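You operate a simulated robot arm through the tools that you are given. There is no shell and no other tool. Be economical: measure what you need, move in short steps, check, and stop when the job is done.

You run a simulated two-armed robot. Do the job below in one go: nothing can be reset, and whatever is moved stays where it is left.

Task
Run the impeller up to 150 rpm with the guard shut.
Fine: then knob to 0 and switch off; open the guard only once the shaft stands still.

The check looks at the end state, three seconds after you hand in, the way a careful person would. Anything else that was tipped, shoved, dropped, spilled or broken makes it a failure.

Robot
Two 7-joint arms with two-finger parallel grippers on one trunk, on a base that drives. Base frame: it is fixed to the floor where the robot stands at the start and does not move with it; the origin is under the middle of the robot, x ahead of it, y to its left, z up; the surface under the hand at the start is at about z = 0.806. Units: m, rad, N and s.
The left shoulder is at the start at [0.03, 0.101, 1.255], the right one opposite. With the tool pointing down near the work surface each hand reaches from about 0.1 to 0.46 m from the robot's upright axis, wherever it stands, measured 20 degrees to its own side. Places, roughly: drive switch [0.5, -0.4, 0.9]; shaft guard [0.5, -0.1, 0.9]; speed knob [0.6, -0.3, 0.9]. Payload 2.4 kg a hand.
Tool frame (each hand has its own): the origin (TCP) lies between the finger pads and is the grasp point; the fingertips stand 0.024 m ahead of it; z points along the fingers, y is the line along which they close. Largest opening 0.068 m; finger width 0.017, thickness 0.01; the body of the gripper, 0.04 by 0.07 m, starts 0.041 m behind the TCP.
Orientation is that of the tool frame in the base frame, as a unit quaternion [x, y, z, w]. With the fingers straight down and closing along the base's y, the tool's x points along the base's -x, its y along +y and its z along -z.

Tools
- The arms move only by the tool send_rows. It takes "left_increments", "right_increments" or both (then of equal length, played together; a hand with none holds still); each is a list of rows, each a list of 2 entries, a list of its own where there are three numbers: the shift along the tool's x, y, z in units of 150 mm (1.0 is 150 mm), then the turn, a rotation vector about the tool's x, y, z in units of 120 degrees (1.0 is 120 degrees). In form: [[[x, y, z], [ax, ay, az]], ...]. A call has 1 to 12 rows; each row is the pose to reach, as a shift and turn from the pose commanded when the call began, along the tool's axes at that moment. "left_hand" and "right_hand" are, for a hand that has rows, the gripper command, from -1 (shut) to 1 (fully open), values between in proportion, set as the call begins (left out, the last holds). A call with a number of a shift or a turn outside -1 to 1 is refused whole. A row lasts 0.2 s, in which the tool goes at most 0.05 m and 0.15 rad; a call with a longer step from one row to the next is refused whole, and so is a gripper value outside its range. Where a pose cannot be reached the arm comes as near as it can. A force on the tool above 40 N (or 10 N above the force at the start of the call, whichever is more), or a blocked arm, ends the call early, and 0.2 s more pass. The fingers move at their own pace (about 0.072 m/s each) and stop on an object; they squeeze with about 34 N. The grip force told is the motor's: it shows also when the fingers shut on nothing. Time passes only in rows, and 0.2 s behind the last, so rows that repeat a pose let the fingers close. It gives the time, the measured TCP pose, the force on the tool (base axes), the opening and the grip force at its end, in the units of the frame above (readings bear some noise), with the torque about the TCP (base axes, N m) and any sound that the robot's microphone picked up.
- Cameras (640 x 400 px; columns grow to the right, rows downward): "scene" is now at [0.0965, -0.041, 1.4082]; the picture's right is [-0.49, -0.87, 0.00], its down [-0.55, 0.30, -0.78] and it looks along [0.68, -0.38, -0.63] (base axes); focal length 271 px, centre (320, 200). "left" rides on the left gripper at [0.084, -0.011, -0.075] in its tool frame; the picture's right is [0.13, 0.99, 0.00], its down [-0.60, 0.08, -0.79] and it looks along [-0.79, 0.10, 0.61] (tool axes); focal length 251 px, centre (320, 200). "right" rides on the right gripper at [0.084, 0.011, -0.075] in its tool frame; the picture's right is [-0.13, 0.99, 0.00], its down [-0.60, -0.08, -0.79] and it looks along [-0.79, -0.10, 0.61] (tool axes); focal length 251 px, centre (320, 200).
- camera(camera): a new picture of that camera. No time passes.
- move_column(by): slides the trunk up (or, below 0, down) by that many m; the arms and the scene camera ride with it, the base frame stays. It gives what a move gives, with no picture.
- drive_base(legs): drives the robot by 1 to 6 legs, each [ahead, left, turn to the left] in m, m and rad, along the robot's own axes; the way and the turn of a leg run together, so that a leg with both is an arc; at most 1.5 m and 3.142 rad a leg. The arms and the cameras ride along, it lands a little off, and it stops where it bumps. It gives what a move gives.
- aim_head(pan, tilt): turns the head with the scene camera to pan (to the left, within 1.501 rad either way) and tilt (down, from -0.506 to 1.204), counted from straight ahead of the robot. It gives what a move gives.
- probe_pixels(camera, pixels): there is no depth. For up to 12 entries [column, row, z] of the newest picture of that camera ("zoom" is the newest enlarged one), the place [x, y] in the base frame at which the ray of that pixel passes the height z, good to about 0.002 m. No time passes.
- enlarge(camera, box): a new picture of the part [left, top, right, bottom] of that camera's present view, enlarged. No time passes.
- hand_in(): hands the job in; it is judged then, once.

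Work in short steps. Measure before you move; look again where a grasp or a placing could have gone wrong, and mend it. You have 80 turns and 78 pictures in all, those below and enlarged ones among them. Open the grippers and draw the arms clear of the work before you hand the job in, unless the task says otherwise; then end with one line.

The tools are called after "Call:" by a JSON object that holds its "method" and its "body". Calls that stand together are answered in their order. send_rows: Moves the arms, as the interface text tells. Its arguments: {"type":"object","properties":{"left_increments":{"type":"array","items":{"type":"array"}},"left_hand":{"type":"number"},"right_increments":{"type":"array","items":{"type":"array"}},"right_hand":{"type":"number"}},"required":[]} The other tools are called the same way: move_column (by) slides the trunk up or down; drive_base (legs) drives the base; aim_head (pan, tilt) turns the head that bears the scene camera; camera (camera) takes a picture; probe_pixels (camera, pixels) gives the place at which the rays of pixels pass given heights; enlarge (camera, box) takes an enlarged picture of a part of a camera's view; hand_in () hands the job in.

At the start:

```text
time: 0.0
left_eef_pos: [0.2753, 0.0154, 1.2035]
left_tcp_rot: [-0.001, 1.0, 0.0, 0.0]
left_contact_force: [0.0, -0.5, 0.1]
left_torque: [0.02, 0.01, 0.03]
left_grip_width: 0.0683
left_gripper_force: 0.0
right_eef_pos: [0.2516, -0.2824, 1.1867]
right_tcp_rot: [0.001, 1.0, -0.001, 0.0]
right_contact_force: [-0.1, 0.0, -0.2]
right_torque: [0.01, 0.01, 0.0]
right_grip_width: 0.0681
right_gripper_force: 0.1
trunk travel left (down, up): [-0.469, 0.381]
robot x, y, heading: [-0.0037, 0.0021, 0.006]
head pan, tilt: [-0.508, 0.675]
```

scene: 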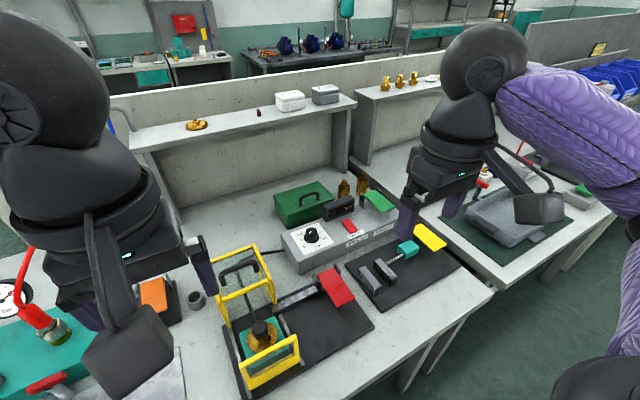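
right: 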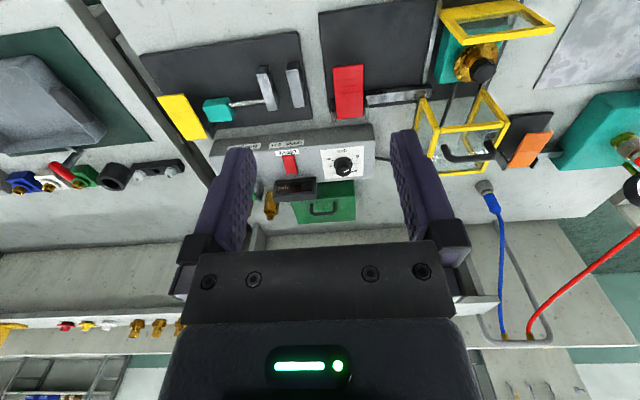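
left: 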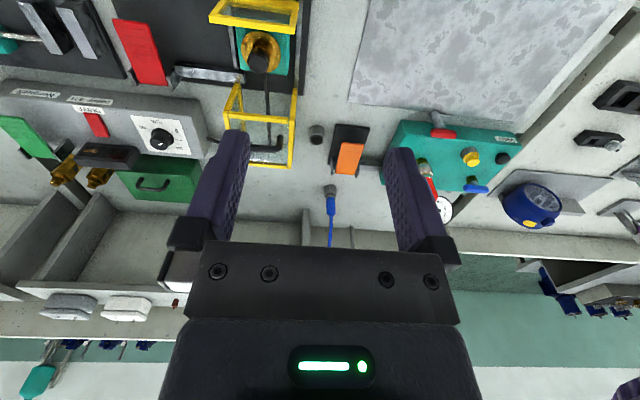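

The scene picture shows the control box (around 340,240) with knob (311,236) and red switch (350,226), and the yellow guard at (250,300), seemingly open. I enlarge these to see details.

Call:
{"method": "enlarge", "body": {"camera": "scene", "box": [200, 220, 380, 400]}}

Call:
{"method": "enlarge", "body": {"camera": "scene", "box": [270, 170, 460, 290]}}

Call:
{"method": "enlarge", "body": {"camera": "right", "box": [200, 0, 560, 225]}}

```text
2.22 times, centred on (290, 310) of scene
```

zoom: 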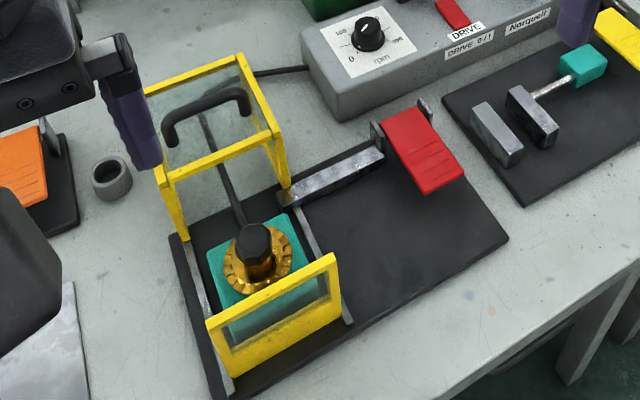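

```text
3.33 times, centred on (365, 230) of scene
```

zoom: 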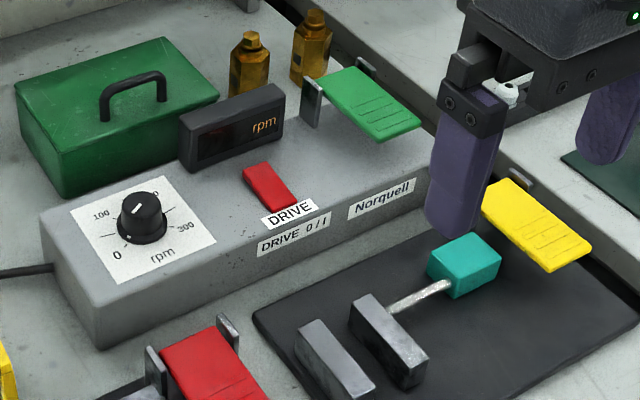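

```text
1.78 times, centred on (380, 112) of right
```

zoom: 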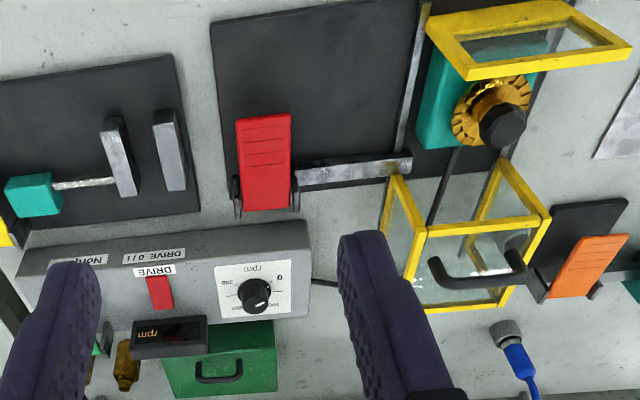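

I look closer at the knob and at the red paddle with its bar.

Call:
{"method": "enlarge", "body": {"camera": "scene", "box": [285, 205, 365, 255]}}

Call:
{"method": "enlarge", "body": {"camera": "scene", "box": [265, 250, 361, 320]}}

Call:
{"method": "enlarge", "body": {"camera": "right", "box": [320, 50, 480, 150]}}

Call:
{"method": "enlarge", "body": {"camera": "left", "box": [100, 0, 340, 150]}}

```text
8.00 times, centred on (325, 230) of scene
```

zoom: 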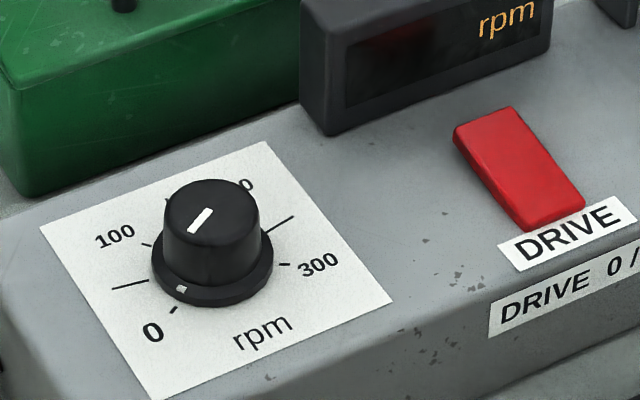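

```text
5.71 times, centred on (313, 285) of scene
```

zoom: 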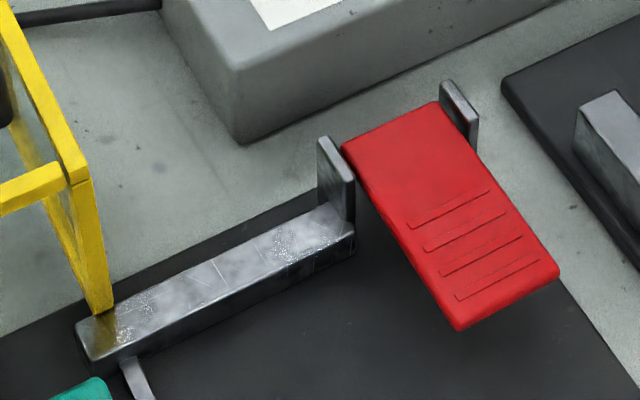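

```text
4.00 times, centred on (400, 100) of right
```

zoom: 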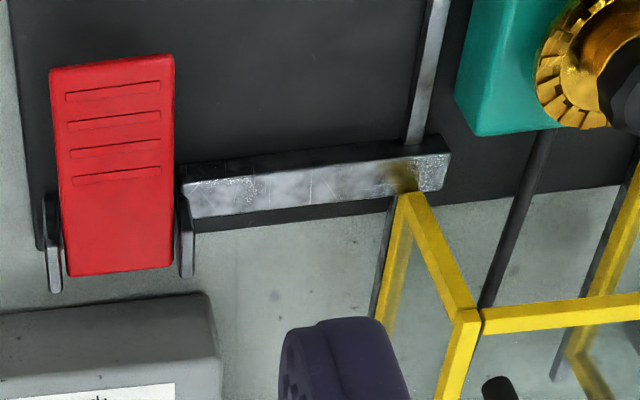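

```text
2.67 times, centred on (220, 75) of left
```

zoom: 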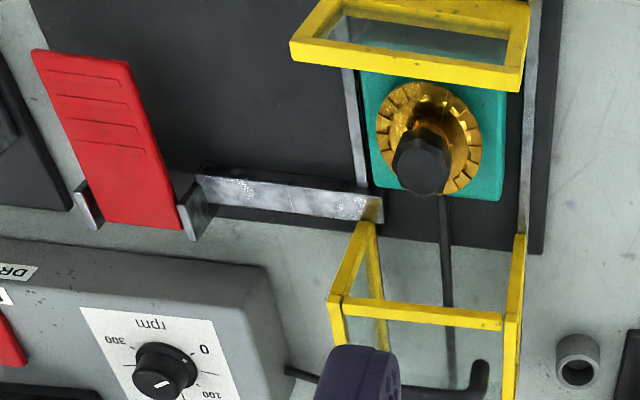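

I triangulate knob, handle, paddle end and switch by probing the same points from both cameras at several heights.

Call:
{"method": "probe_pixels", "body": {"camera": "scene", "pixels": [[310.6, 231.9, 0.85], [310.6, 231.9, 0.95], [238, 268, 0.9], [238, 268, 1.0], [346, 302.5, 0.82], [346, 302.5, 0.92], [350, 225.6, 0.85], [350, 225.6, 0.95], [263, 322, 0.85], [263, 322, 0.95]]}}

Call:
{"method": "probe_pixels", "body": {"camera": "right", "pixels": [[343, 165, 0.85], [343, 165, 0.95], [469, 151, 0.9], [469, 151, 1.0], [348, 66, 0.82], [348, 66, 0.92], [290, 164, 0.85], [290, 164, 0.95], [481, 70, 0.85], [481, 70, 0.95]]}}

```text
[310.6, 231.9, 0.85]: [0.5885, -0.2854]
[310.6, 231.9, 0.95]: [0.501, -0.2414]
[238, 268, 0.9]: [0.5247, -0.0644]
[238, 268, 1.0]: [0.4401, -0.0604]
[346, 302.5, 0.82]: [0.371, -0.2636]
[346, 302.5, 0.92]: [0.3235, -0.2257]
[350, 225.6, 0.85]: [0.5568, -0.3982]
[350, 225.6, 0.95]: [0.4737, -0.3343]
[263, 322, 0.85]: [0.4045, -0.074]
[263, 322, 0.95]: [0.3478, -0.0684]
```

```text
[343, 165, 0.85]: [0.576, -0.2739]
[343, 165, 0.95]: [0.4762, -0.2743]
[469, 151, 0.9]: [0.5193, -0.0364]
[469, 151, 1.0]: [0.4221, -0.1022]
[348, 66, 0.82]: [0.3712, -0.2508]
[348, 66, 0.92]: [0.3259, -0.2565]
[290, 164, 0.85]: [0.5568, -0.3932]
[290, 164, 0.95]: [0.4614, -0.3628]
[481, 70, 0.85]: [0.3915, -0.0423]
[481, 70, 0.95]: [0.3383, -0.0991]
```

Rough positions: handle (0.485,-0.063,0.94), paddle end (0.357,-0.253,0.85), knob (0.56,-0.275,0.875), switch (0.543,-0.389,0.865). I need the base closer; I check where the table's near edge is by looking down.

Call:
{"method": "aim_head", "body": {"pan": -0.3, "tilt": 1.1}}

Call:
{"method": "camera", "body": {"camera": "scene"}}

```text
time: 0.9
left_eef_pos: [0.2761, 0.0155, 1.2038]
left_tcp_rot: [0.001, 1.0, -0.001, -0.001]
left_contact_force: [-0.6, -0.3, 0.9]
left_torque: [0.02, 0.0, -0.05]
left_grip_width: 0.0679
left_gripper_force: 0.1
right_eef_pos: [0.2513, -0.2828, 1.1873]
right_tcp_rot: [-0.001, 1.0, 0.0, 0.0]
right_contact_force: [0.6, -0.6, -0.8]
right_torque: [0.02, 0.0, 0.02]
right_grip_width: 0.0682
right_gripper_force: 0.0
trunk travel left (down, up): [-0.469, 0.381]
robot x, y, heading: [-0.0007, -0.0006, -0.006]
head pan, tilt: [-0.3, 1.1]
```

```text
67 pictures are left
```

scene: 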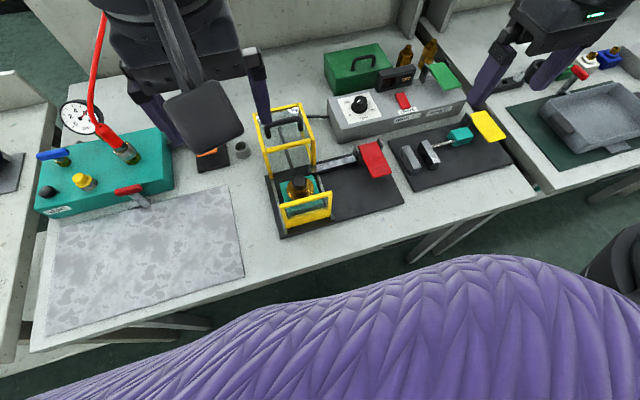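

The near edge runs through about (200,308), (400,231). I probe it.

Call:
{"method": "probe_pixels", "body": {"camera": "scene", "pixels": [[60, 350, 0.806], [200, 307, 0.806], [300, 265, 0.806], [400, 232, 0.806], [520, 197, 0.806], [283, 235, 0.806], [402, 205, 0.806]]}}

```text
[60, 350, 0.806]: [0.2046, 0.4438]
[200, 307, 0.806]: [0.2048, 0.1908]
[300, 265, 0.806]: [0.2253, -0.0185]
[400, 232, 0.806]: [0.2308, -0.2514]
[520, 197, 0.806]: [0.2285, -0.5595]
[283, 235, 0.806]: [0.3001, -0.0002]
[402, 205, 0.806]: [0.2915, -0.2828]
```

The table edge is at x≈0.22. I drive right 0.15, then ahead 0.1 carefully (arms are at z 1.19, well above everything).

Call:
{"method": "drive_base", "body": {"legs": [[0, -0.15, 0], [0.1, 0, 0]]}}

Call:
{"method": "aim_head", "body": {"pan": -0.15, "tilt": 0.9}}

Call:
{"method": "camera", "body": {"camera": "scene"}}

```text
time: 3.0
left_eef_pos: [0.3776, -0.1359, 1.204]
left_tcp_rot: [0.0, 1.0, 0.0, -0.001]
left_contact_force: [0.3, 0.3, 0.8]
left_torque: [0.02, 0.0, 0.01]
left_grip_width: 0.0677
left_gripper_force: 0.1
right_eef_pos: [0.3523, -0.4344, 1.186]
right_tcp_rot: [-0.001, 1.0, -0.001, 0.0]
right_contact_force: [0.3, -0.1, -0.7]
right_torque: [0.03, 0.01, -0.01]
right_grip_width: 0.068
right_gripper_force: 0.1
trunk travel left (down, up): [-0.469, 0.381]
robot x, y, heading: [0.1012, -0.1503, -0.001]
head pan, tilt: [-0.3, 1.1]
```

```text
time: 3.7
left_eef_pos: [0.3758, -0.1345, 1.2037]
left_tcp_rot: [0.0, 1.0, 0.001, 0.0]
left_contact_force: [-0.6, -0.7, -0.1]
left_torque: [-0.02, -0.01, 0.04]
left_grip_width: 0.0682
left_gripper_force: 0.1
right_eef_pos: [0.3504, -0.4351, 1.1856]
right_tcp_rot: [0.0, 1.0, -0.001, 0.0]
right_contact_force: [-0.2, -0.4, -0.1]
right_torque: [-0.01, -0.03, 0.01]
right_grip_width: 0.068
right_gripper_force: 0.0
trunk travel left (down, up): [-0.469, 0.381]
robot x, y, heading: [0.0989, -0.1488, -0.002]
head pan, tilt: [-0.15, 0.901]
```

```text
66 pictures are left
```

scene: 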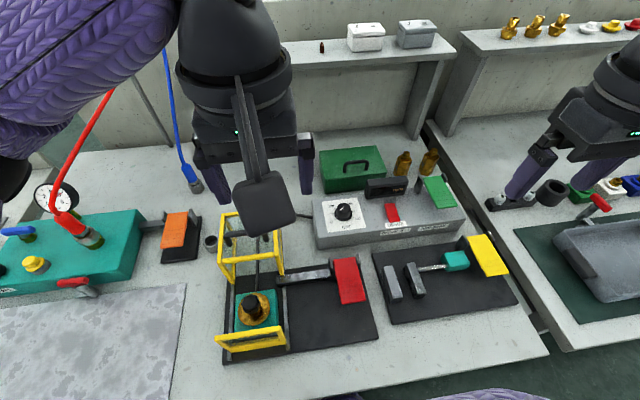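

Base stands at (0.10,-0.15). I take left- and right-hand pictures to refine the guard handle and the paddle.

Call:
{"method": "camera", "body": {"camera": "left"}}

Call:
{"method": "enlarge", "body": {"camera": "scene", "box": [200, 190, 400, 370]}}

```text
65 pictures are left
```

left: 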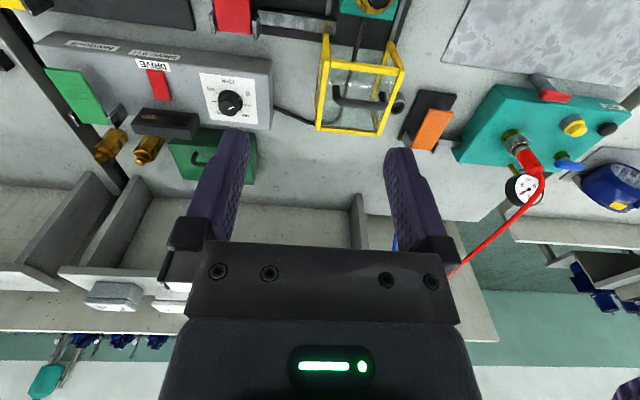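

```text
2.22 times, centred on (300, 280) of scene
```

zoom: 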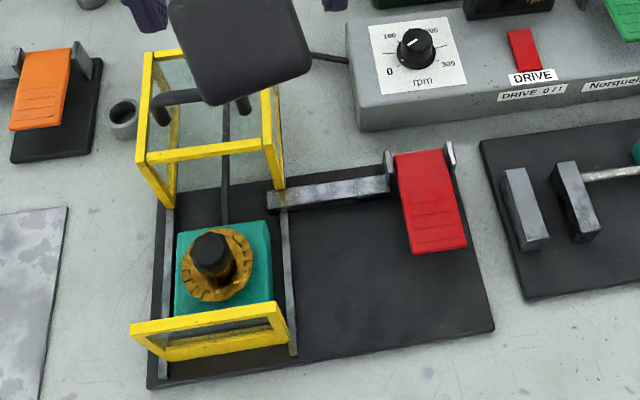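

I enlarge the guard in the left camera to read the handle.

Call:
{"method": "enlarge", "body": {"camera": "left", "box": [280, 10, 440, 150]}}

Call:
{"method": "probe_pixels", "body": {"camera": "left", "pixels": [[230, 103, 0.86], [230, 103, 0.9], [360, 103, 0.92], [360, 103, 0.96], [155, 84, 0.85], [155, 84, 0.88]]}}

Call:
{"method": "probe_pixels", "body": {"camera": "scene", "pixels": [[342.8, 208.8, 0.86], [342.8, 208.8, 0.9], [392, 212, 0.85], [392, 212, 0.88], [351, 298, 0.82], [351, 298, 0.86], [222, 261, 0.92], [222, 261, 0.96], [277.5, 254.4, 0.92], [277.5, 254.4, 0.96]]}}

```text
2.86 times, centred on (360, 80) of left
```

zoom: 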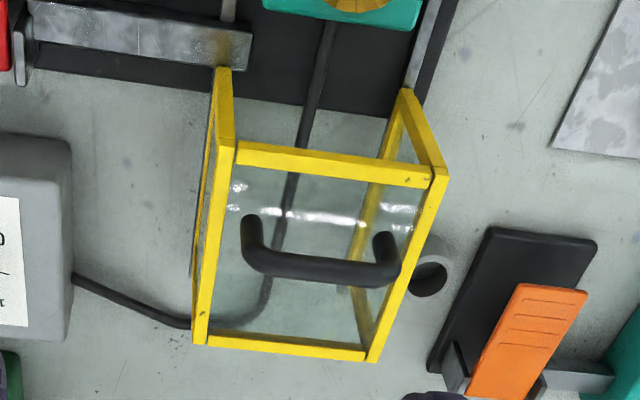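

```text
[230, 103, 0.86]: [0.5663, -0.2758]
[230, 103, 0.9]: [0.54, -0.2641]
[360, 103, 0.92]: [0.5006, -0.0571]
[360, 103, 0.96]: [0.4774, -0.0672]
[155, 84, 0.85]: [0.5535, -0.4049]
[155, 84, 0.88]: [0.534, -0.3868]
```

```text
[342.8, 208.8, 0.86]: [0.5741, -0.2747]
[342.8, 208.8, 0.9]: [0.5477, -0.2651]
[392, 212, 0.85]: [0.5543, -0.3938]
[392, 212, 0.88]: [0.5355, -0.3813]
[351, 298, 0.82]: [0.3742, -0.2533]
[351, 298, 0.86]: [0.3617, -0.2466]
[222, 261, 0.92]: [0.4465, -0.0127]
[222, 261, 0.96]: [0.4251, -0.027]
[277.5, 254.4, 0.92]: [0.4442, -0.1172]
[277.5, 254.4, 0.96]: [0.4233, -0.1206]
```

Call:
{"method": "probe_pixels", "body": {"camera": "zoom", "pixels": [[322, 266, 0.92], [322, 266, 0.96], [258, 258, 0.94], [390, 275, 0.94], [238, 153, 0.92], [440, 180, 0.92], [200, 340, 0.92], [372, 357, 0.92], [238, 153, 0.88], [440, 180, 0.88], [250, 222, 0.91], [385, 240, 0.91]]}}

```text
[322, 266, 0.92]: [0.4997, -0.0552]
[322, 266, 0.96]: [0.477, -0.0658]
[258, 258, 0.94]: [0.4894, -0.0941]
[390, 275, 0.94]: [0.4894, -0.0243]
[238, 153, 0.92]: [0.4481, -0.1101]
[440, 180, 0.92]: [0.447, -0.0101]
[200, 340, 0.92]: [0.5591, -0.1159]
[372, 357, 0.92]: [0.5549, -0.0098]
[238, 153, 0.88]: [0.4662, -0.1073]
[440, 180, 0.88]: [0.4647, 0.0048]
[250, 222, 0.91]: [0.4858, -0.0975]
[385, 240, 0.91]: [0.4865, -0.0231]
```

Handle bar is about (0.487,-0.06,0.943) running along y, guard top z≈0.92. I turn the left hand 90° over the handle, and bring the right hand (shut) toward the paddle, both still high.

Call:
{"method": "send_rows", "body": {"left_increments": [[[-0.07, 0.05, 0.09], [0, 0, 0.068]], [[-0.14, 0.09, 0.18], [0, 0, 0.136]], [[-0.2, 0.14, 0.27], [0, 0, 0.205]], [[-0.27, 0.18, 0.36], [0, 0, 0.273]], [[-0.34, 0.23, 0.45], [0, 0, 0.341]], [[-0.4, 0.27, 0.52], [0, 0, 0.409]], [[-0.47, 0.32, 0.58], [0, 0, 0.477]], [[-0.54, 0.36, 0.64], [0, 0, 0.545]], [[-0.61, 0.41, 0.68], [0, 0, 0.614]], [[-0.67, 0.45, 0.7], [0, 0, 0.682]], [[-0.74, 0.5, 0.7], [0, 0, 0.75]]], "right_increments": [[[0, 0.1, 0.09], [0, 0, 0]], [[0, 0.2, 0.18], [0, 0, 0]], [[0, 0.3, 0.27], [0, 0, 0]], [[0, 0.4, 0.36], [0, 0, 0]], [[0, 0.5, 0.45], [0, 0, 0]], [[0, 0.6, 0.55], [0, 0, 0]], [[-0.03, 0.7, 0.65], [0, 0, 0]], [[-0.06, 0.8, 0.75], [0, 0, 0]], [[-0.1, 0.9, 0.85], [0, 0, 0]], [[-0.13, 1, 0.95], [0, 0, 0]], [[-0.13, 1, 1], [0, 0, 0]]], "right_hand": -1, "left_hand": 1}}

Call:
{"method": "camera", "body": {"camera": "left"}}

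Call:
{"method": "camera", "body": {"camera": "scene"}}

Call:
{"method": "camera", "body": {"camera": "right"}}

```text
time: 6.1
left_eef_pos: [0.4866, -0.0592, 1.0991]
left_tcp_rot: [0.708, 0.707, 0.0, 0.001]
left_contact_force: [-0.9, 0.4, -0.3]
left_torque: [0.02, -0.02, -0.01]
left_grip_width: 0.0681
left_gripper_force: 0.1
right_eef_pos: [0.3705, -0.2829, 1.0364]
right_tcp_rot: [0.0, 1.0, -0.001, 0.0]
right_contact_force: [1.0, -0.6, 0.0]
right_torque: [-0.01, 0.0, -0.03]
right_grip_width: 0.0
right_gripper_force: 23.5
trunk travel left (down, up): [-0.469, 0.381]
robot x, y, heading: [0.0974, -0.1463, -0.001]
head pan, tilt: [-0.15, 0.901]
```

```text
62 pictures are left
```

left: 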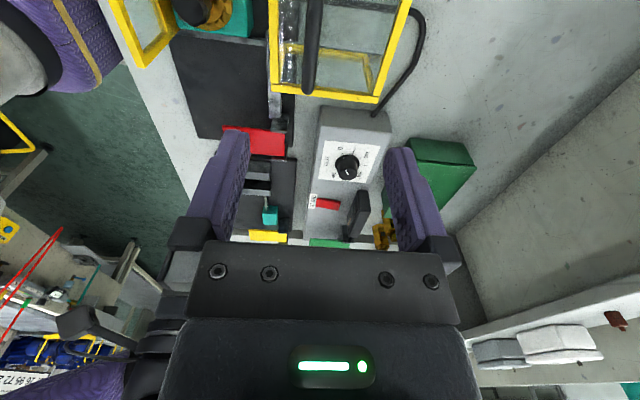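

```text
61 pictures are left
```

scene: 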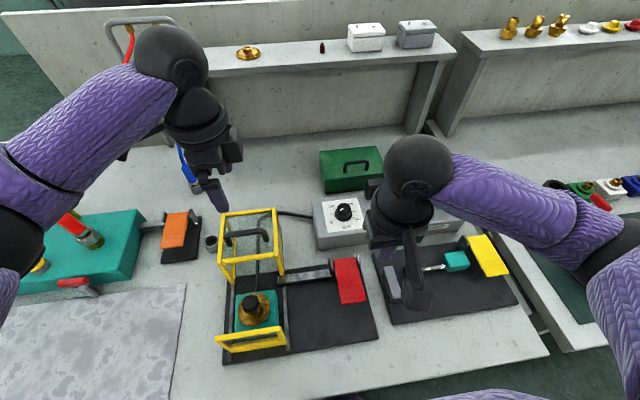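

```text
60 pictures are left
```

right: 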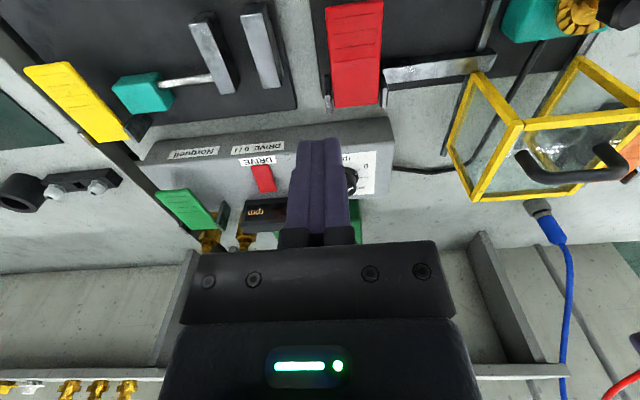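

Handle in the scene spans (228,235)-(265,235); in the left picture its bar is at column ~311. I check positions.

Call:
{"method": "probe_pixels", "body": {"camera": "left", "pixels": [[312, 80, 0.943], [316, 20, 0.943], [295, 95, 0.92], [270, 90, 0.92], [410, 5, 0.92], [375, 98, 0.92]]}}

Call:
{"method": "enlarge", "body": {"camera": "scene", "box": [205, 195, 305, 285]}}

Call:
{"method": "probe_pixels", "body": {"camera": "right", "pixels": [[355, 8, 0.85], [355, 8, 0.86], [380, 8, 0.855], [355, 105, 0.85], [384, 85, 0.84], [490, 62, 0.84], [540, 175, 0.943], [610, 170, 0.943]]}}

```text
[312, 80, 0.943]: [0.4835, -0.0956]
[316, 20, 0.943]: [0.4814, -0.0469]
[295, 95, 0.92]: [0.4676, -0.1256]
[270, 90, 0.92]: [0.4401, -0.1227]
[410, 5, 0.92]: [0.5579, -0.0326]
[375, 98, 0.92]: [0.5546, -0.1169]
```

```text
4.44 times, centred on (255, 240) of scene
```

zoom: 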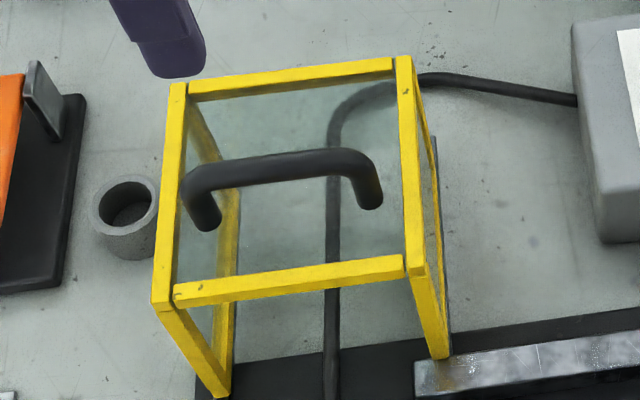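

```text
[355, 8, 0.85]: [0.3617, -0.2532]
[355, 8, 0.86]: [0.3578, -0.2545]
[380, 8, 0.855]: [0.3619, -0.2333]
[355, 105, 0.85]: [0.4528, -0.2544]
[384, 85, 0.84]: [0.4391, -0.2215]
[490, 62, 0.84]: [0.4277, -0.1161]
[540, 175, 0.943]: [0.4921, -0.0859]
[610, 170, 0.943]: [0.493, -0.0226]
```

Handle bar ≈(0.485,-0.058,0.945); paddle spans x 0.36–0.45, y≈-0.254. I lower the left hand over the handle and the right hand to just above the paddle's near end.

Call:
{"method": "send_rows", "body": {"left_increments": [[[0, 0, 0.2], [0, 0, 0]], [[0, 0, 0.4], [0, 0, 0]], [[0, 0, 0.6], [0, 0, 0]], [[0, 0, 0.75], [0, 0, 0]], [[0, -0.01, 0.88], [0, 0, 0]], [[0, -0.01, 0.97], [0, 0, 0]], [[0, -0.01, 0.97], [0, 0, 0]]], "right_increments": [[[0, 0.1, 0.1], [0, 0, 0]], [[0, 0.2, 0.3], [0, 0, 0]], [[0, 0.2, 0.5], [0, 0, 0]], [[0, 0.2, 0.7], [0, 0, 0]], [[0, 0.2, 0.8], [0, 0, 0]], [[0, 0.2, 0.9], [0, 0, 0]], [[0, 0.2, 0.95], [0, 0, 0]]]}}

Call:
{"method": "camera", "body": {"camera": "scene"}}

```text
time: 7.7
left_eef_pos: [0.4858, -0.0594, 0.9538]
left_tcp_rot: [0.707, 0.707, 0.0, 0.001]
left_contact_force: [0.0, 0.0, 0.4]
left_torque: [0.01, 0.0, 0.0]
left_grip_width: 0.0679
left_gripper_force: 0.0
right_eef_pos: [0.3708, -0.2529, 0.894]
right_tcp_rot: [-0.001, 1.0, 0.0, -0.001]
right_contact_force: [0.3, -0.4, 0.2]
right_torque: [0.01, 0.0, 0.04]
right_grip_width: 0.0
right_gripper_force: 23.5
trunk travel left (down, up): [-0.469, 0.381]
robot x, y, heading: [0.0996, -0.1513, -0.001]
head pan, tilt: [-0.15, 0.901]
```

```text
58 pictures are left
```

scene: 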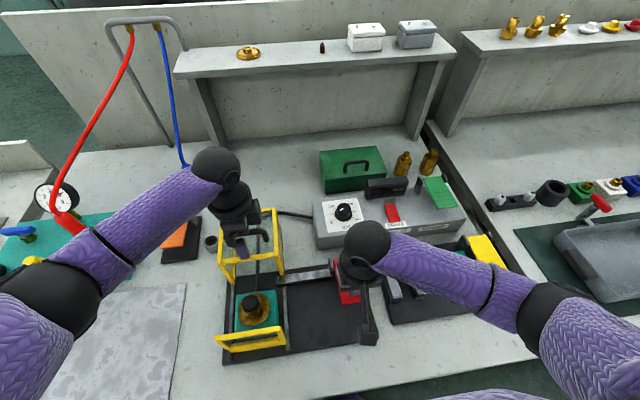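

Both hands are in place with no contact. I close the left hand on the handle and lower the right hand gently onto the paddle in small steps.

Call:
{"method": "send_rows", "body": {"left_increments": [[[0, 0, 0], [0, 0, 0]], [[0, 0, 0], [0, 0, 0]], [[0, 0, 0], [0, 0, 0]], [[0, 0, 0], [0, 0, 0]], [[0, 0, 0], [0, 0, 0]], [[0, 0, 0], [0, 0, 0]]], "left_hand": -1, "right_increments": [[[0, 0, 0.03], [0, 0, 0]], [[0, 0, 0.06], [0, 0, 0]], [[0, 0, 0.1], [0, 0, 0]], [[0, 0, 0.13], [0, 0, 0]], [[0, 0, 0.17], [0, 0, 0]], [[0, 0, 0.2], [0, 0, 0]]]}}

Call:
{"method": "enlarge", "body": {"camera": "scene", "box": [200, 190, 400, 370]}}

```text
time: 9.0
left_eef_pos: [0.4789, -0.0602, 0.953]
left_tcp_rot: [0.708, 0.707, -0.003, -0.002]
left_contact_force: [-16.6, 0.6, 9.0]
left_torque: [-0.06, 0.02, 0.06]
left_grip_width: 0.0118
left_gripper_force: 32.9
right_eef_pos: [0.3693, -0.2538, 0.8701]
right_tcp_rot: [-0.002, 1.0, -0.001, 0.002]
right_contact_force: [0.2, 1.2, 4.6]
right_torque: [0.0, -0.05, 0.06]
right_grip_width: 0.0
right_gripper_force: 23.6
trunk travel left (down, up): [-0.469, 0.381]
robot x, y, heading: [0.1008, -0.1522, -0.003]
head pan, tilt: [-0.15, 0.901]
stopped in row 6 (left hand): the force on the tool passed its limit at 41 N (the readings are from after the stop); the commanded pose is now the measured one
```

```text
2.22 times, centred on (300, 280) of scene
```

zoom: 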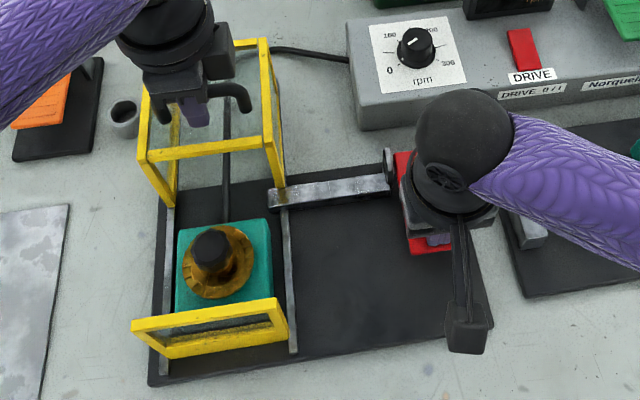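

The left grip is on the handle (width 12 mm). The right fingertips just touch the paddle; I press further down.

Call:
{"method": "send_rows", "body": {"right_increments": [[[0, 0, 0.03], [0, 0, 0]], [[0, 0, 0.06], [0, 0, 0]], [[0, 0, 0.09], [0, 0, 0]], [[0, 0, 0.12], [0, 0, 0]], [[0, 0, 0.15], [0, 0, 0]]]}}

Call:
{"method": "enlarge", "body": {"camera": "scene", "box": [200, 190, 400, 370]}}

```text
time: 9.9
left_eef_pos: [0.4799, -0.0591, 0.9543]
left_tcp_rot: [0.707, 0.707, 0.0, -0.001]
left_contact_force: [-7.8, 2.9, 8.5]
left_torque: [-0.4, 0.08, 0.07]
left_grip_width: 0.0116
left_gripper_force: 32.4
right_eef_pos: [0.3675, -0.2544, 0.8562]
right_tcp_rot: [-0.001, 1.0, -0.001, 0.002]
right_contact_force: [-11.2, -5.8, 27.9]
right_torque: [-0.1, 0.01, -0.01]
right_grip_width: 0.0001
right_gripper_force: 24.1
trunk travel left (down, up): [-0.469, 0.381]
robot x, y, heading: [0.0987, -0.1548, -0.003]
head pan, tilt: [-0.15, 0.901]
stopped in row 4 (right hand): the force on the tool passed its limit at 57 N (the readings are from after the stop); the commanded pose is now the measured one
```

```text
2.22 times, centred on (300, 280) of scene
```

zoom: 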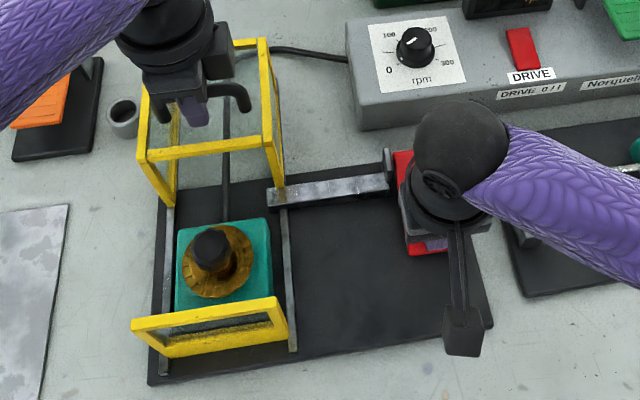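

The paddle seems bottomed (tip z≈0.832). I look closely at whether the bar moved.

Call:
{"method": "enlarge", "body": {"camera": "scene", "box": [265, 240, 361, 310]}}

Call:
{"method": "camera", "body": {"camera": "right"}}

Call:
{"method": "camera", "body": {"camera": "left"}}

```text
5.71 times, centred on (313, 275) of scene
```

zoom: 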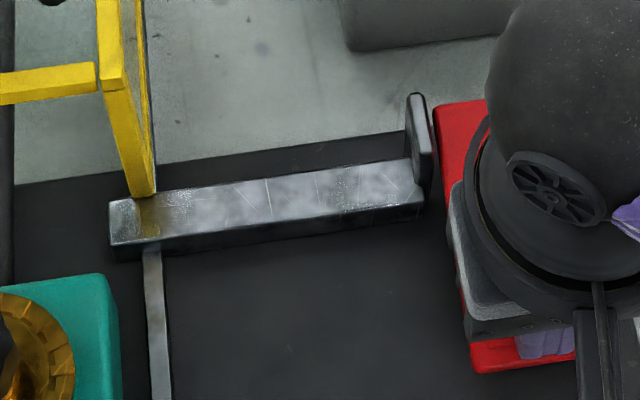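

```text
54 pictures are left
```

right: 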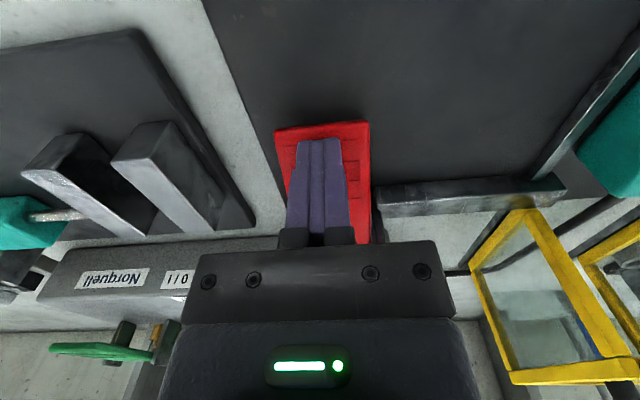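

```text
53 pictures are left
```

left: 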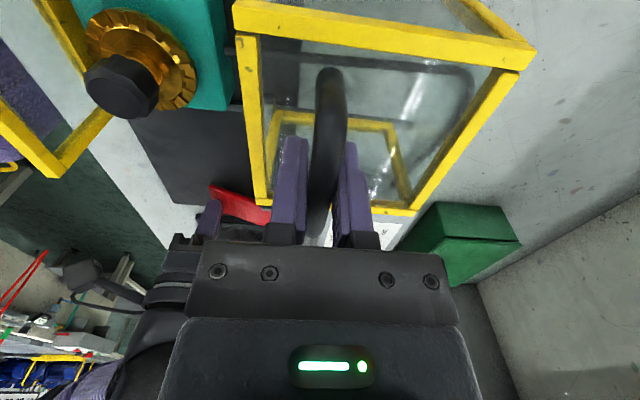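

I triangulate the bar tip height now: scene corner (276.6,283) versus the right picture's tip near (566,182).

Call:
{"method": "enlarge", "body": {"camera": "right", "box": [360, 140, 600, 290]}}

Call:
{"method": "probe_pixels", "body": {"camera": "zoom", "pixels": [[530, 105, 0.82], [530, 105, 0.84], [555, 130, 0.82], [555, 130, 0.84]]}}

Call:
{"method": "probe_pixels", "body": {"camera": "scene", "pixels": [[276.6, 282.9, 0.81], [276.6, 282.9, 0.83], [276.6, 282.9, 0.85], [276, 275, 0.81], [276, 275, 0.83], [276, 275, 0.85], [338, 302, 0.81], [338, 302, 0.85]]}}

```text
2.67 times, centred on (480, 215) of right
```

zoom: 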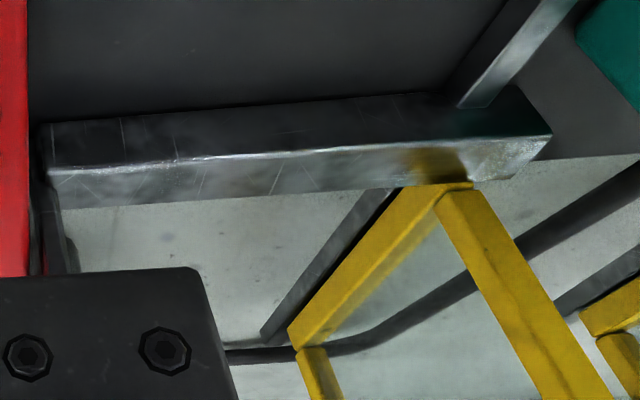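

```text
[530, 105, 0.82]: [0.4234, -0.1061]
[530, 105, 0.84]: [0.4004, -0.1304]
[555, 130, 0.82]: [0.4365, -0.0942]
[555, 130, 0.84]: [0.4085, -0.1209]
```

```text
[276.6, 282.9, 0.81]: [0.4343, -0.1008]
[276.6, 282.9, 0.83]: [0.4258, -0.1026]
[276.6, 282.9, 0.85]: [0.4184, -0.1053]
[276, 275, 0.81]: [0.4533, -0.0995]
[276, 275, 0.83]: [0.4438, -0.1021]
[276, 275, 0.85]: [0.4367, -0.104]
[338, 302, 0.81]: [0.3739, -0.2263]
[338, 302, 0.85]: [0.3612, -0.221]
```

The bar top reads ≈0.826 now. I test pulling the guard gently toward the robot (−x) while the paddle stays pressed.

Call:
{"method": "send_rows", "body": {"left_increments": [[[0, -0.03, 0], [0, 0, 0]], [[0, -0.06, 0], [0, 0, 0]], [[0, -0.1, 0], [0, 0, 0]]], "right_increments": [[[0, 0, 0.01], [0, 0, 0]], [[0, 0, 0.02], [0, 0, 0]], [[0, 0, 0.02], [0, 0, 0]]]}}

Call:
{"method": "enlarge", "body": {"camera": "scene", "box": [200, 190, 400, 370]}}

```text
time: 10.2
left_eef_pos: [0.4798, -0.0604, 0.9536]
left_tcp_rot: [0.707, 0.707, 0.0, -0.001]
left_contact_force: [-3.1, 2.5, 8.9]
left_torque: [-0.29, -0.01, 0.09]
left_grip_width: 0.0116
left_gripper_force: 32.9
right_eef_pos: [0.3682, -0.2547, 0.8558]
right_tcp_rot: [-0.001, 1.0, 0.0, 0.002]
right_contact_force: [-11.1, -5.4, 27.2]
right_torque: [-0.09, 0.05, 0.01]
right_grip_width: 0.0002
right_gripper_force: 23.9
trunk travel left (down, up): [-0.469, 0.381]
robot x, y, heading: [0.0986, -0.1483, 0.002]
head pan, tilt: [-0.15, 0.901]
stopped in row 1 (right hand): the force on the tool passed its limit at 48 N (the readings are from after the stop); the commanded pose is now the measured one
```

```text
2.22 times, centred on (300, 280) of scene
```

zoom: 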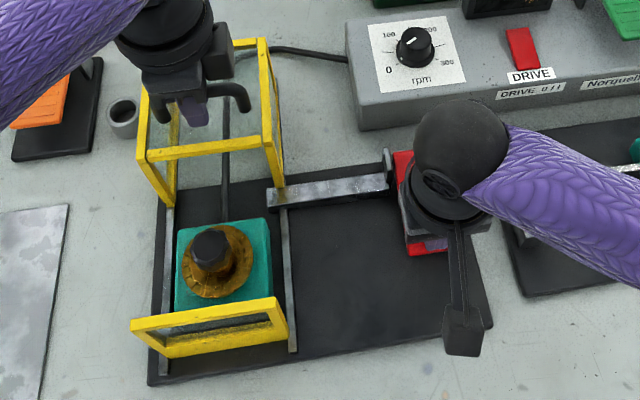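

The paddle is firmly at its stop. I hold the right hand still and only pull with the left.

Call:
{"method": "send_rows", "body": {"left_increments": [[[0, -0.04, 0], [0, 0, 0]], [[0, -0.08, 0], [0, 0, 0]], [[0, -0.12, 0], [0, 0, 0]], [[0, -0.16, 0], [0, 0, 0]]]}}

Call:
{"method": "enlarge", "body": {"camera": "scene", "box": [200, 190, 400, 370]}}

```text
time: 11.0
left_eef_pos: [0.4627, -0.0602, 0.9536]
left_tcp_rot: [0.707, 0.707, 0.001, -0.001]
left_contact_force: [1.4, 2.6, 6.1]
left_torque: [0.14, 0.04, 0.03]
left_grip_width: 0.012
left_gripper_force: 32.5
right_eef_pos: [0.3681, -0.2534, 0.8566]
right_tcp_rot: [-0.001, 1.0, -0.001, 0.002]
right_contact_force: [-13.5, -5.0, 29.9]
right_torque: [-0.12, 0.05, -0.02]
right_grip_width: 0.0002
right_gripper_force: 23.8
trunk travel left (down, up): [-0.469, 0.381]
robot x, y, heading: [0.0978, -0.1515, -0.002]
head pan, tilt: [-0.15, 0.901]
stopped in row 3 (right hand): the force on the tool passed its limit at 41 N (the readings are from after the stop); the commanded pose is now the measured one
```

```text
2.22 times, centred on (300, 280) of scene
```

zoom: 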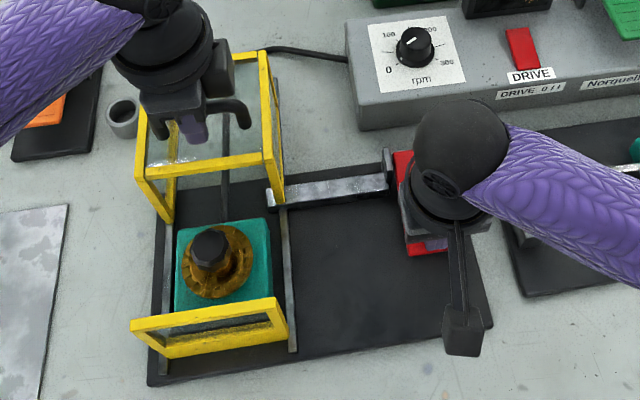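

The guard passes the bar (handle now x=0.463). I ease the right hand 1 mm up to stay below the force limit and continue pulling.

Call:
{"method": "send_rows", "body": {"left_increments": [[[0, -0.05, 0], [0, 0, 0]], [[0, -0.1, 0], [0, 0, 0]], [[0, -0.15, 0], [0, 0, 0]], [[0, -0.2, 0], [0, 0, 0]], [[0, -0.25, 0], [0, 0, 0]], [[0, -0.3, 0], [0, 0, 0]], [[0, -0.35, 0], [0, 0, 0]], [[0, -0.4, 0], [0, 0, 0]], [[0, -0.45, 0], [0, 0, 0]], [[0, -0.5, 0], [0, 0, 0]]], "right_increments": [[[0, 0, -0.008], [0, 0, 0]], [[0, 0, -0.008], [0, 0, 0]], [[0, 0, -0.008], [0, 0, 0]], [[0, 0, -0.008], [0, 0, 0]], [[0, 0, -0.008], [0, 0, 0]], [[0, 0, -0.008], [0, 0, 0]], [[0, 0, -0.008], [0, 0, 0]], [[0, 0, -0.008], [0, 0, 0]], [[0, 0, -0.008], [0, 0, 0]], [[0, 0, -0.008], [0, 0, 0]]]}}

Call:
{"method": "enlarge", "body": {"camera": "scene", "box": [200, 190, 400, 370]}}

```text
time: 13.2
left_eef_pos: [0.3889, -0.0608, 0.9522]
left_tcp_rot: [0.707, 0.707, -0.001, 0.0]
left_contact_force: [0.7, -5.6, 10.4]
left_torque: [-0.62, 0.0, 0.02]
left_grip_width: 0.0115
left_gripper_force: 32.0
right_eef_pos: [0.3688, -0.2534, 0.8568]
right_tcp_rot: [-0.001, 1.0, 0.0, 0.002]
right_contact_force: [-10.4, 4.7, 15.8]
right_torque: [0.12, 0.12, 0.0]
right_grip_width: 0.0
right_gripper_force: 23.5
trunk travel left (down, up): [-0.469, 0.381]
robot x, y, heading: [0.0994, -0.1536, -0.002]
head pan, tilt: [-0.15, 0.901]
```

```text
2.22 times, centred on (300, 280) of scene
```

zoom: 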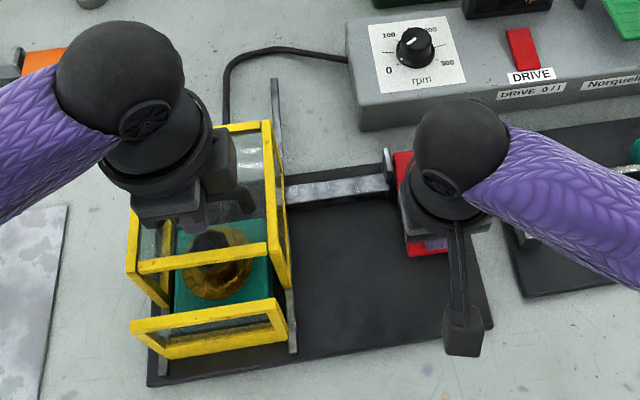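

Guard now at handle x=0.389, going well; I continue until it meets the fixed front plate.

Call:
{"method": "send_rows", "body": {"left_increments": [[[0, -0.04, 0], [0, 0, 0]], [[0, -0.08, 0], [0, 0, 0]], [[0, -0.12, 0], [0, 0, 0]], [[0, -0.16, 0], [0, 0, 0]], [[0, -0.2, 0], [0, 0, 0]], [[0, -0.24, 0], [0, 0, 0]], [[0, -0.28, 0], [0, 0, 0]], [[0, -0.32, 0], [0, 0, 0]]]}}

Call:
{"method": "enlarge", "body": {"camera": "scene", "box": [200, 190, 400, 370]}}

```text
time: 14.9
left_eef_pos: [0.3496, -0.0598, 0.9521]
left_tcp_rot: [0.706, 0.708, 0.001, 0.0]
left_contact_force: [1.6, 0.0, -2.3]
left_torque: [-0.3, -0.03, -0.01]
left_grip_width: 0.0117
left_gripper_force: 33.0
right_eef_pos: [0.369, -0.2542, 0.8557]
right_tcp_rot: [0.0, 1.0, 0.0, 0.0]
right_contact_force: [-5.8, -3.7, 14.4]
right_torque: [-0.08, 0.04, -0.06]
right_grip_width: 0.0
right_gripper_force: 23.4
trunk travel left (down, up): [-0.469, 0.381]
robot x, y, heading: [0.1, -0.1512, -0.003]
head pan, tilt: [-0.15, 0.901]
stopped in row 8 (right hand): the force on the tool passed its limit at 47 N (the readings are from after the stop); the commanded pose is now the measured one
```

```text
2.22 times, centred on (300, 280) of scene
```

zoom: 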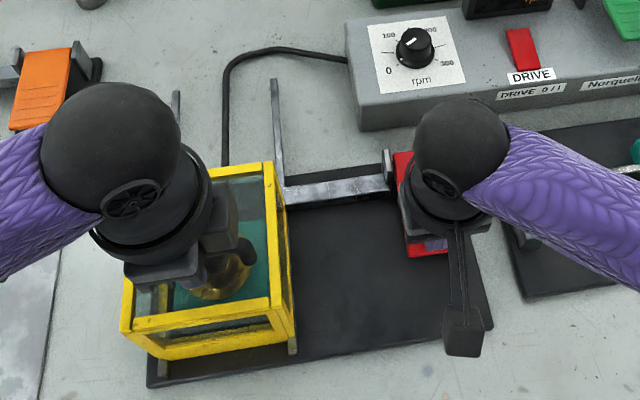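

It looks shut against the front plate (handle x=0.350). I press a few mm more to verify the stop.

Call:
{"method": "send_rows", "body": {"left_increments": [[[0, -0.02, 0], [0, 0, 0]], [[0, -0.04, 0], [0, 0, 0]], [[0, -0.06, 0], [0, 0, 0]]]}}

Call:
{"method": "enlarge", "body": {"camera": "scene", "box": [230, 250, 330, 370]}}

```text
time: 15.3
left_eef_pos: [0.3493, -0.0601, 0.9525]
left_tcp_rot: [0.705, 0.709, 0.004, 0.001]
left_contact_force: [6.0, -0.8, -5.1]
left_torque: [-0.4, -0.01, -0.08]
left_grip_width: 0.0116
left_gripper_force: 32.1
right_eef_pos: [0.3696, -0.2549, 0.8569]
right_tcp_rot: [-0.001, 1.0, 0.0, -0.002]
right_contact_force: [-4.5, -2.6, 13.8]
right_torque: [-0.08, -0.05, -0.05]
right_grip_width: 0.0
right_gripper_force: 24.2
trunk travel left (down, up): [-0.469, 0.381]
robot x, y, heading: [0.1001, -0.1507, 0.002]
head pan, tilt: [-0.15, 0.901]
stopped in row 2 (right hand): the force on the tool passed its limit at 44 N (the readings are from after the stop); the commanded pose is now the measured one
```

```text
3.33 times, centred on (280, 310) of scene
```

zoom: 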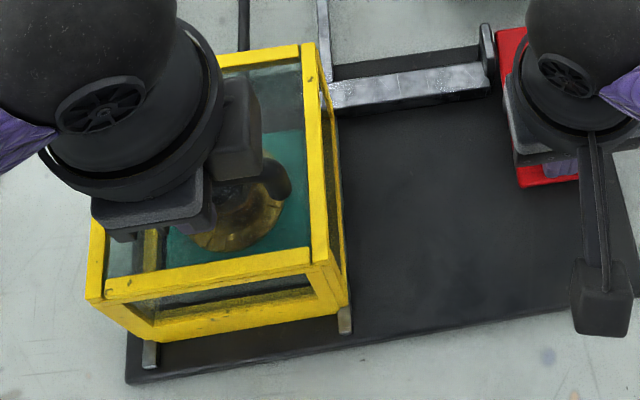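

Shut: no further travel. I raise the right hand off the paddle, keeping the left on the handle, and check the bar.

Call:
{"method": "send_rows", "body": {"right_increments": [[[0, 0, -0.05], [0, 0, 0]], [[0, 0, -0.1], [0, 0, 0]], [[0, 0, -0.2], [0, 0, 0]], [[0, 0, -0.35], [0, 0, 0]], [[0, 0, -0.5], [0, 0, 0]], [[0, 0, -0.65], [0, 0, 0]], [[0, 0, -0.8], [0, 0, 0]]]}}

Call:
{"method": "enlarge", "body": {"camera": "scene", "box": [200, 190, 400, 370]}}

Call:
{"method": "camera", "body": {"camera": "right"}}

```text
time: 16.9
left_eef_pos: [0.3495, -0.0592, 0.9525]
left_tcp_rot: [0.706, 0.708, 0.004, 0.0]
left_contact_force: [3.4, 0.2, 6.8]
left_torque: [0.08, 0.06, -0.07]
left_grip_width: 0.0116
left_gripper_force: 32.3
right_eef_pos: [0.3714, -0.2536, 0.9762]
right_tcp_rot: [-0.001, 1.0, 0.001, -0.002]
right_contact_force: [-0.1, -1.0, -0.3]
right_torque: [-0.03, -0.01, -0.02]
right_grip_width: 0.0001
right_gripper_force: 24.2
trunk travel left (down, up): [-0.469, 0.381]
robot x, y, heading: [0.0984, -0.1503, -0.003]
head pan, tilt: [-0.15, 0.901]
```

```text
2.22 times, centred on (300, 280) of scene
```

zoom: 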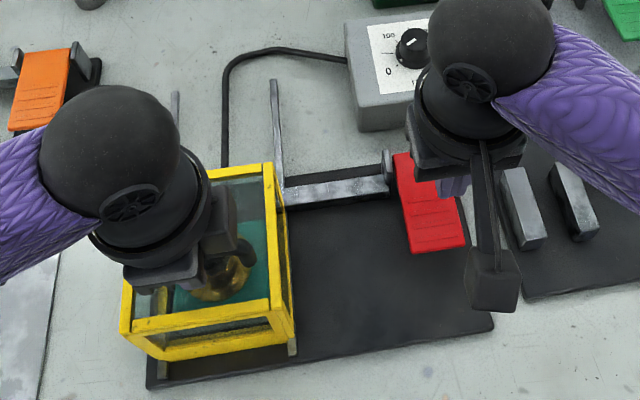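

```text
45 pictures are left
```

right: 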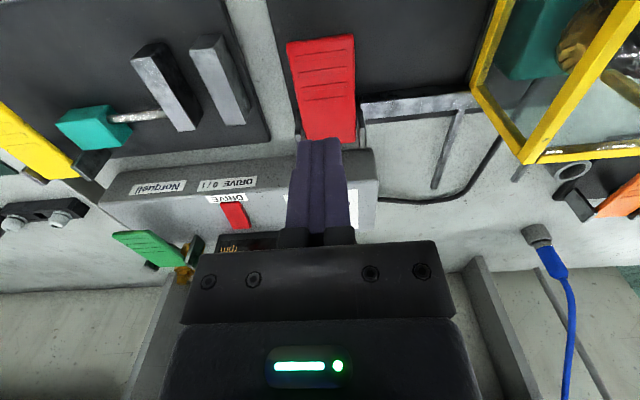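

Bar is behind the guard, guard shut. I release the handle, lift the left hand, and lift the right hand so I can see switch and knob.

Call:
{"method": "send_rows", "body": {"left_increments": [[[0, 0, 0], [0, 0, 0]], [[0, 0, 0], [0, 0, 0]], [[0, 0, 0], [0, 0, 0]], [[0, 0, -0.1], [0, 0, 0]], [[0, 0, -0.3], [0, 0, 0]], [[0, 0, -0.5], [0, 0, 0]], [[0.1, 0, -0.7], [0, 0, 0]], [[0.3, 0, -0.9], [0, 0, 0]], [[0.5, 0, -1.0], [0, 0, 0]], [[0.8, 0, -1.0], [0, 0, 0]]], "left_hand": 1, "right_increments": [[[0, 0, -0.2], [0, 0, 0]], [[0, -0.2, -0.4], [0, 0, 0]], [[0, -0.4, -0.6], [0, 0, 0]], [[0, -0.6, -0.7], [0, 0, 0]], [[0, -0.8, -0.8], [0, 0, 0]], [[0, -1.0, -0.8], [0, 0, 0]], [[0, -1.0, -0.8], [0, 0, 0]], [[0, -1.0, -0.8], [0, 0, 0]], [[0, -1.0, -0.8], [0, 0, 0]], [[0, -1.0, -0.8], [0, 0, 0]]]}}

Call:
{"method": "enlarge", "body": {"camera": "scene", "box": [200, 190, 400, 370]}}

Call:
{"method": "enlarge", "body": {"camera": "scene", "box": [310, 165, 430, 245]}}

```text
time: 18.4
left_eef_pos: [0.3498, -0.0557, 1.0405]
left_tcp_rot: [0.707, 0.707, -0.001, 0.008]
left_contact_force: [-3.8, -7.6, -6.4]
left_torque: [-0.06, -0.46, 0.61]
left_grip_width: 0.068
left_gripper_force: 0.0
right_eef_pos: [0.3704, -0.4027, 1.096]
right_tcp_rot: [-0.002, 1.0, 0.001, -0.003]
right_contact_force: [0.4, -0.7, -0.1]
right_torque: [0.01, -0.03, -0.02]
right_grip_width: 0.0001
right_gripper_force: 23.9
trunk travel left (down, up): [-0.469, 0.381]
robot x, y, heading: [0.0995, -0.155, -0.004]
head pan, tilt: [-0.15, 0.901]
stopped in row 7 (left hand): the force on the tool passed its limit at 72 N (the readings are from after the stop); the commanded pose is now the measured one
```

```text
2.22 times, centred on (300, 280) of scene
```

zoom: 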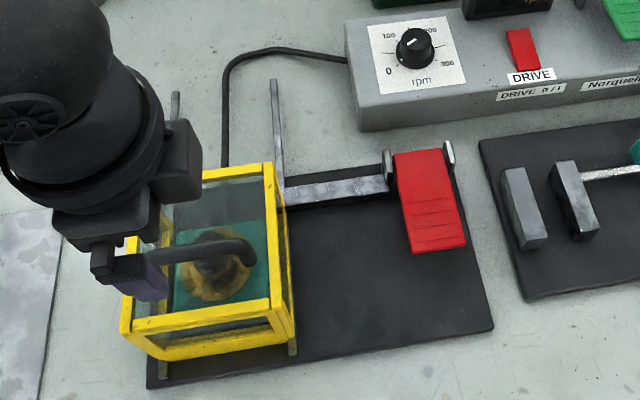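

```text
5.00 times, centred on (370, 205) of scene
```

zoom: 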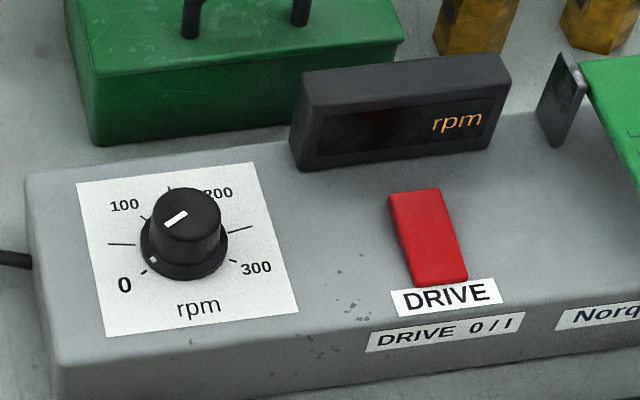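

The left hand met something at z=1.04 (row 7) though the guard is undisturbed; I look at the whole scene.

Call:
{"method": "camera", "body": {"camera": "scene"}}

Call:
{"method": "camera", "body": {"camera": "left"}}

```text
42 pictures are left
```

scene: 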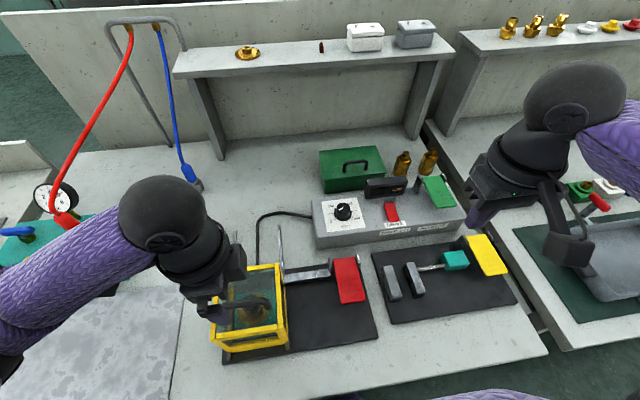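

```text
41 pictures are left
```

left: 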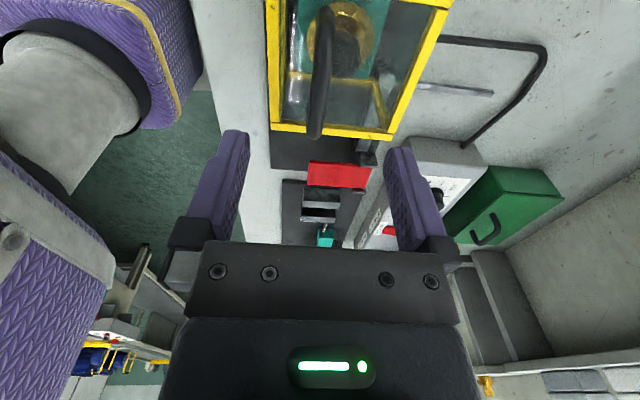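

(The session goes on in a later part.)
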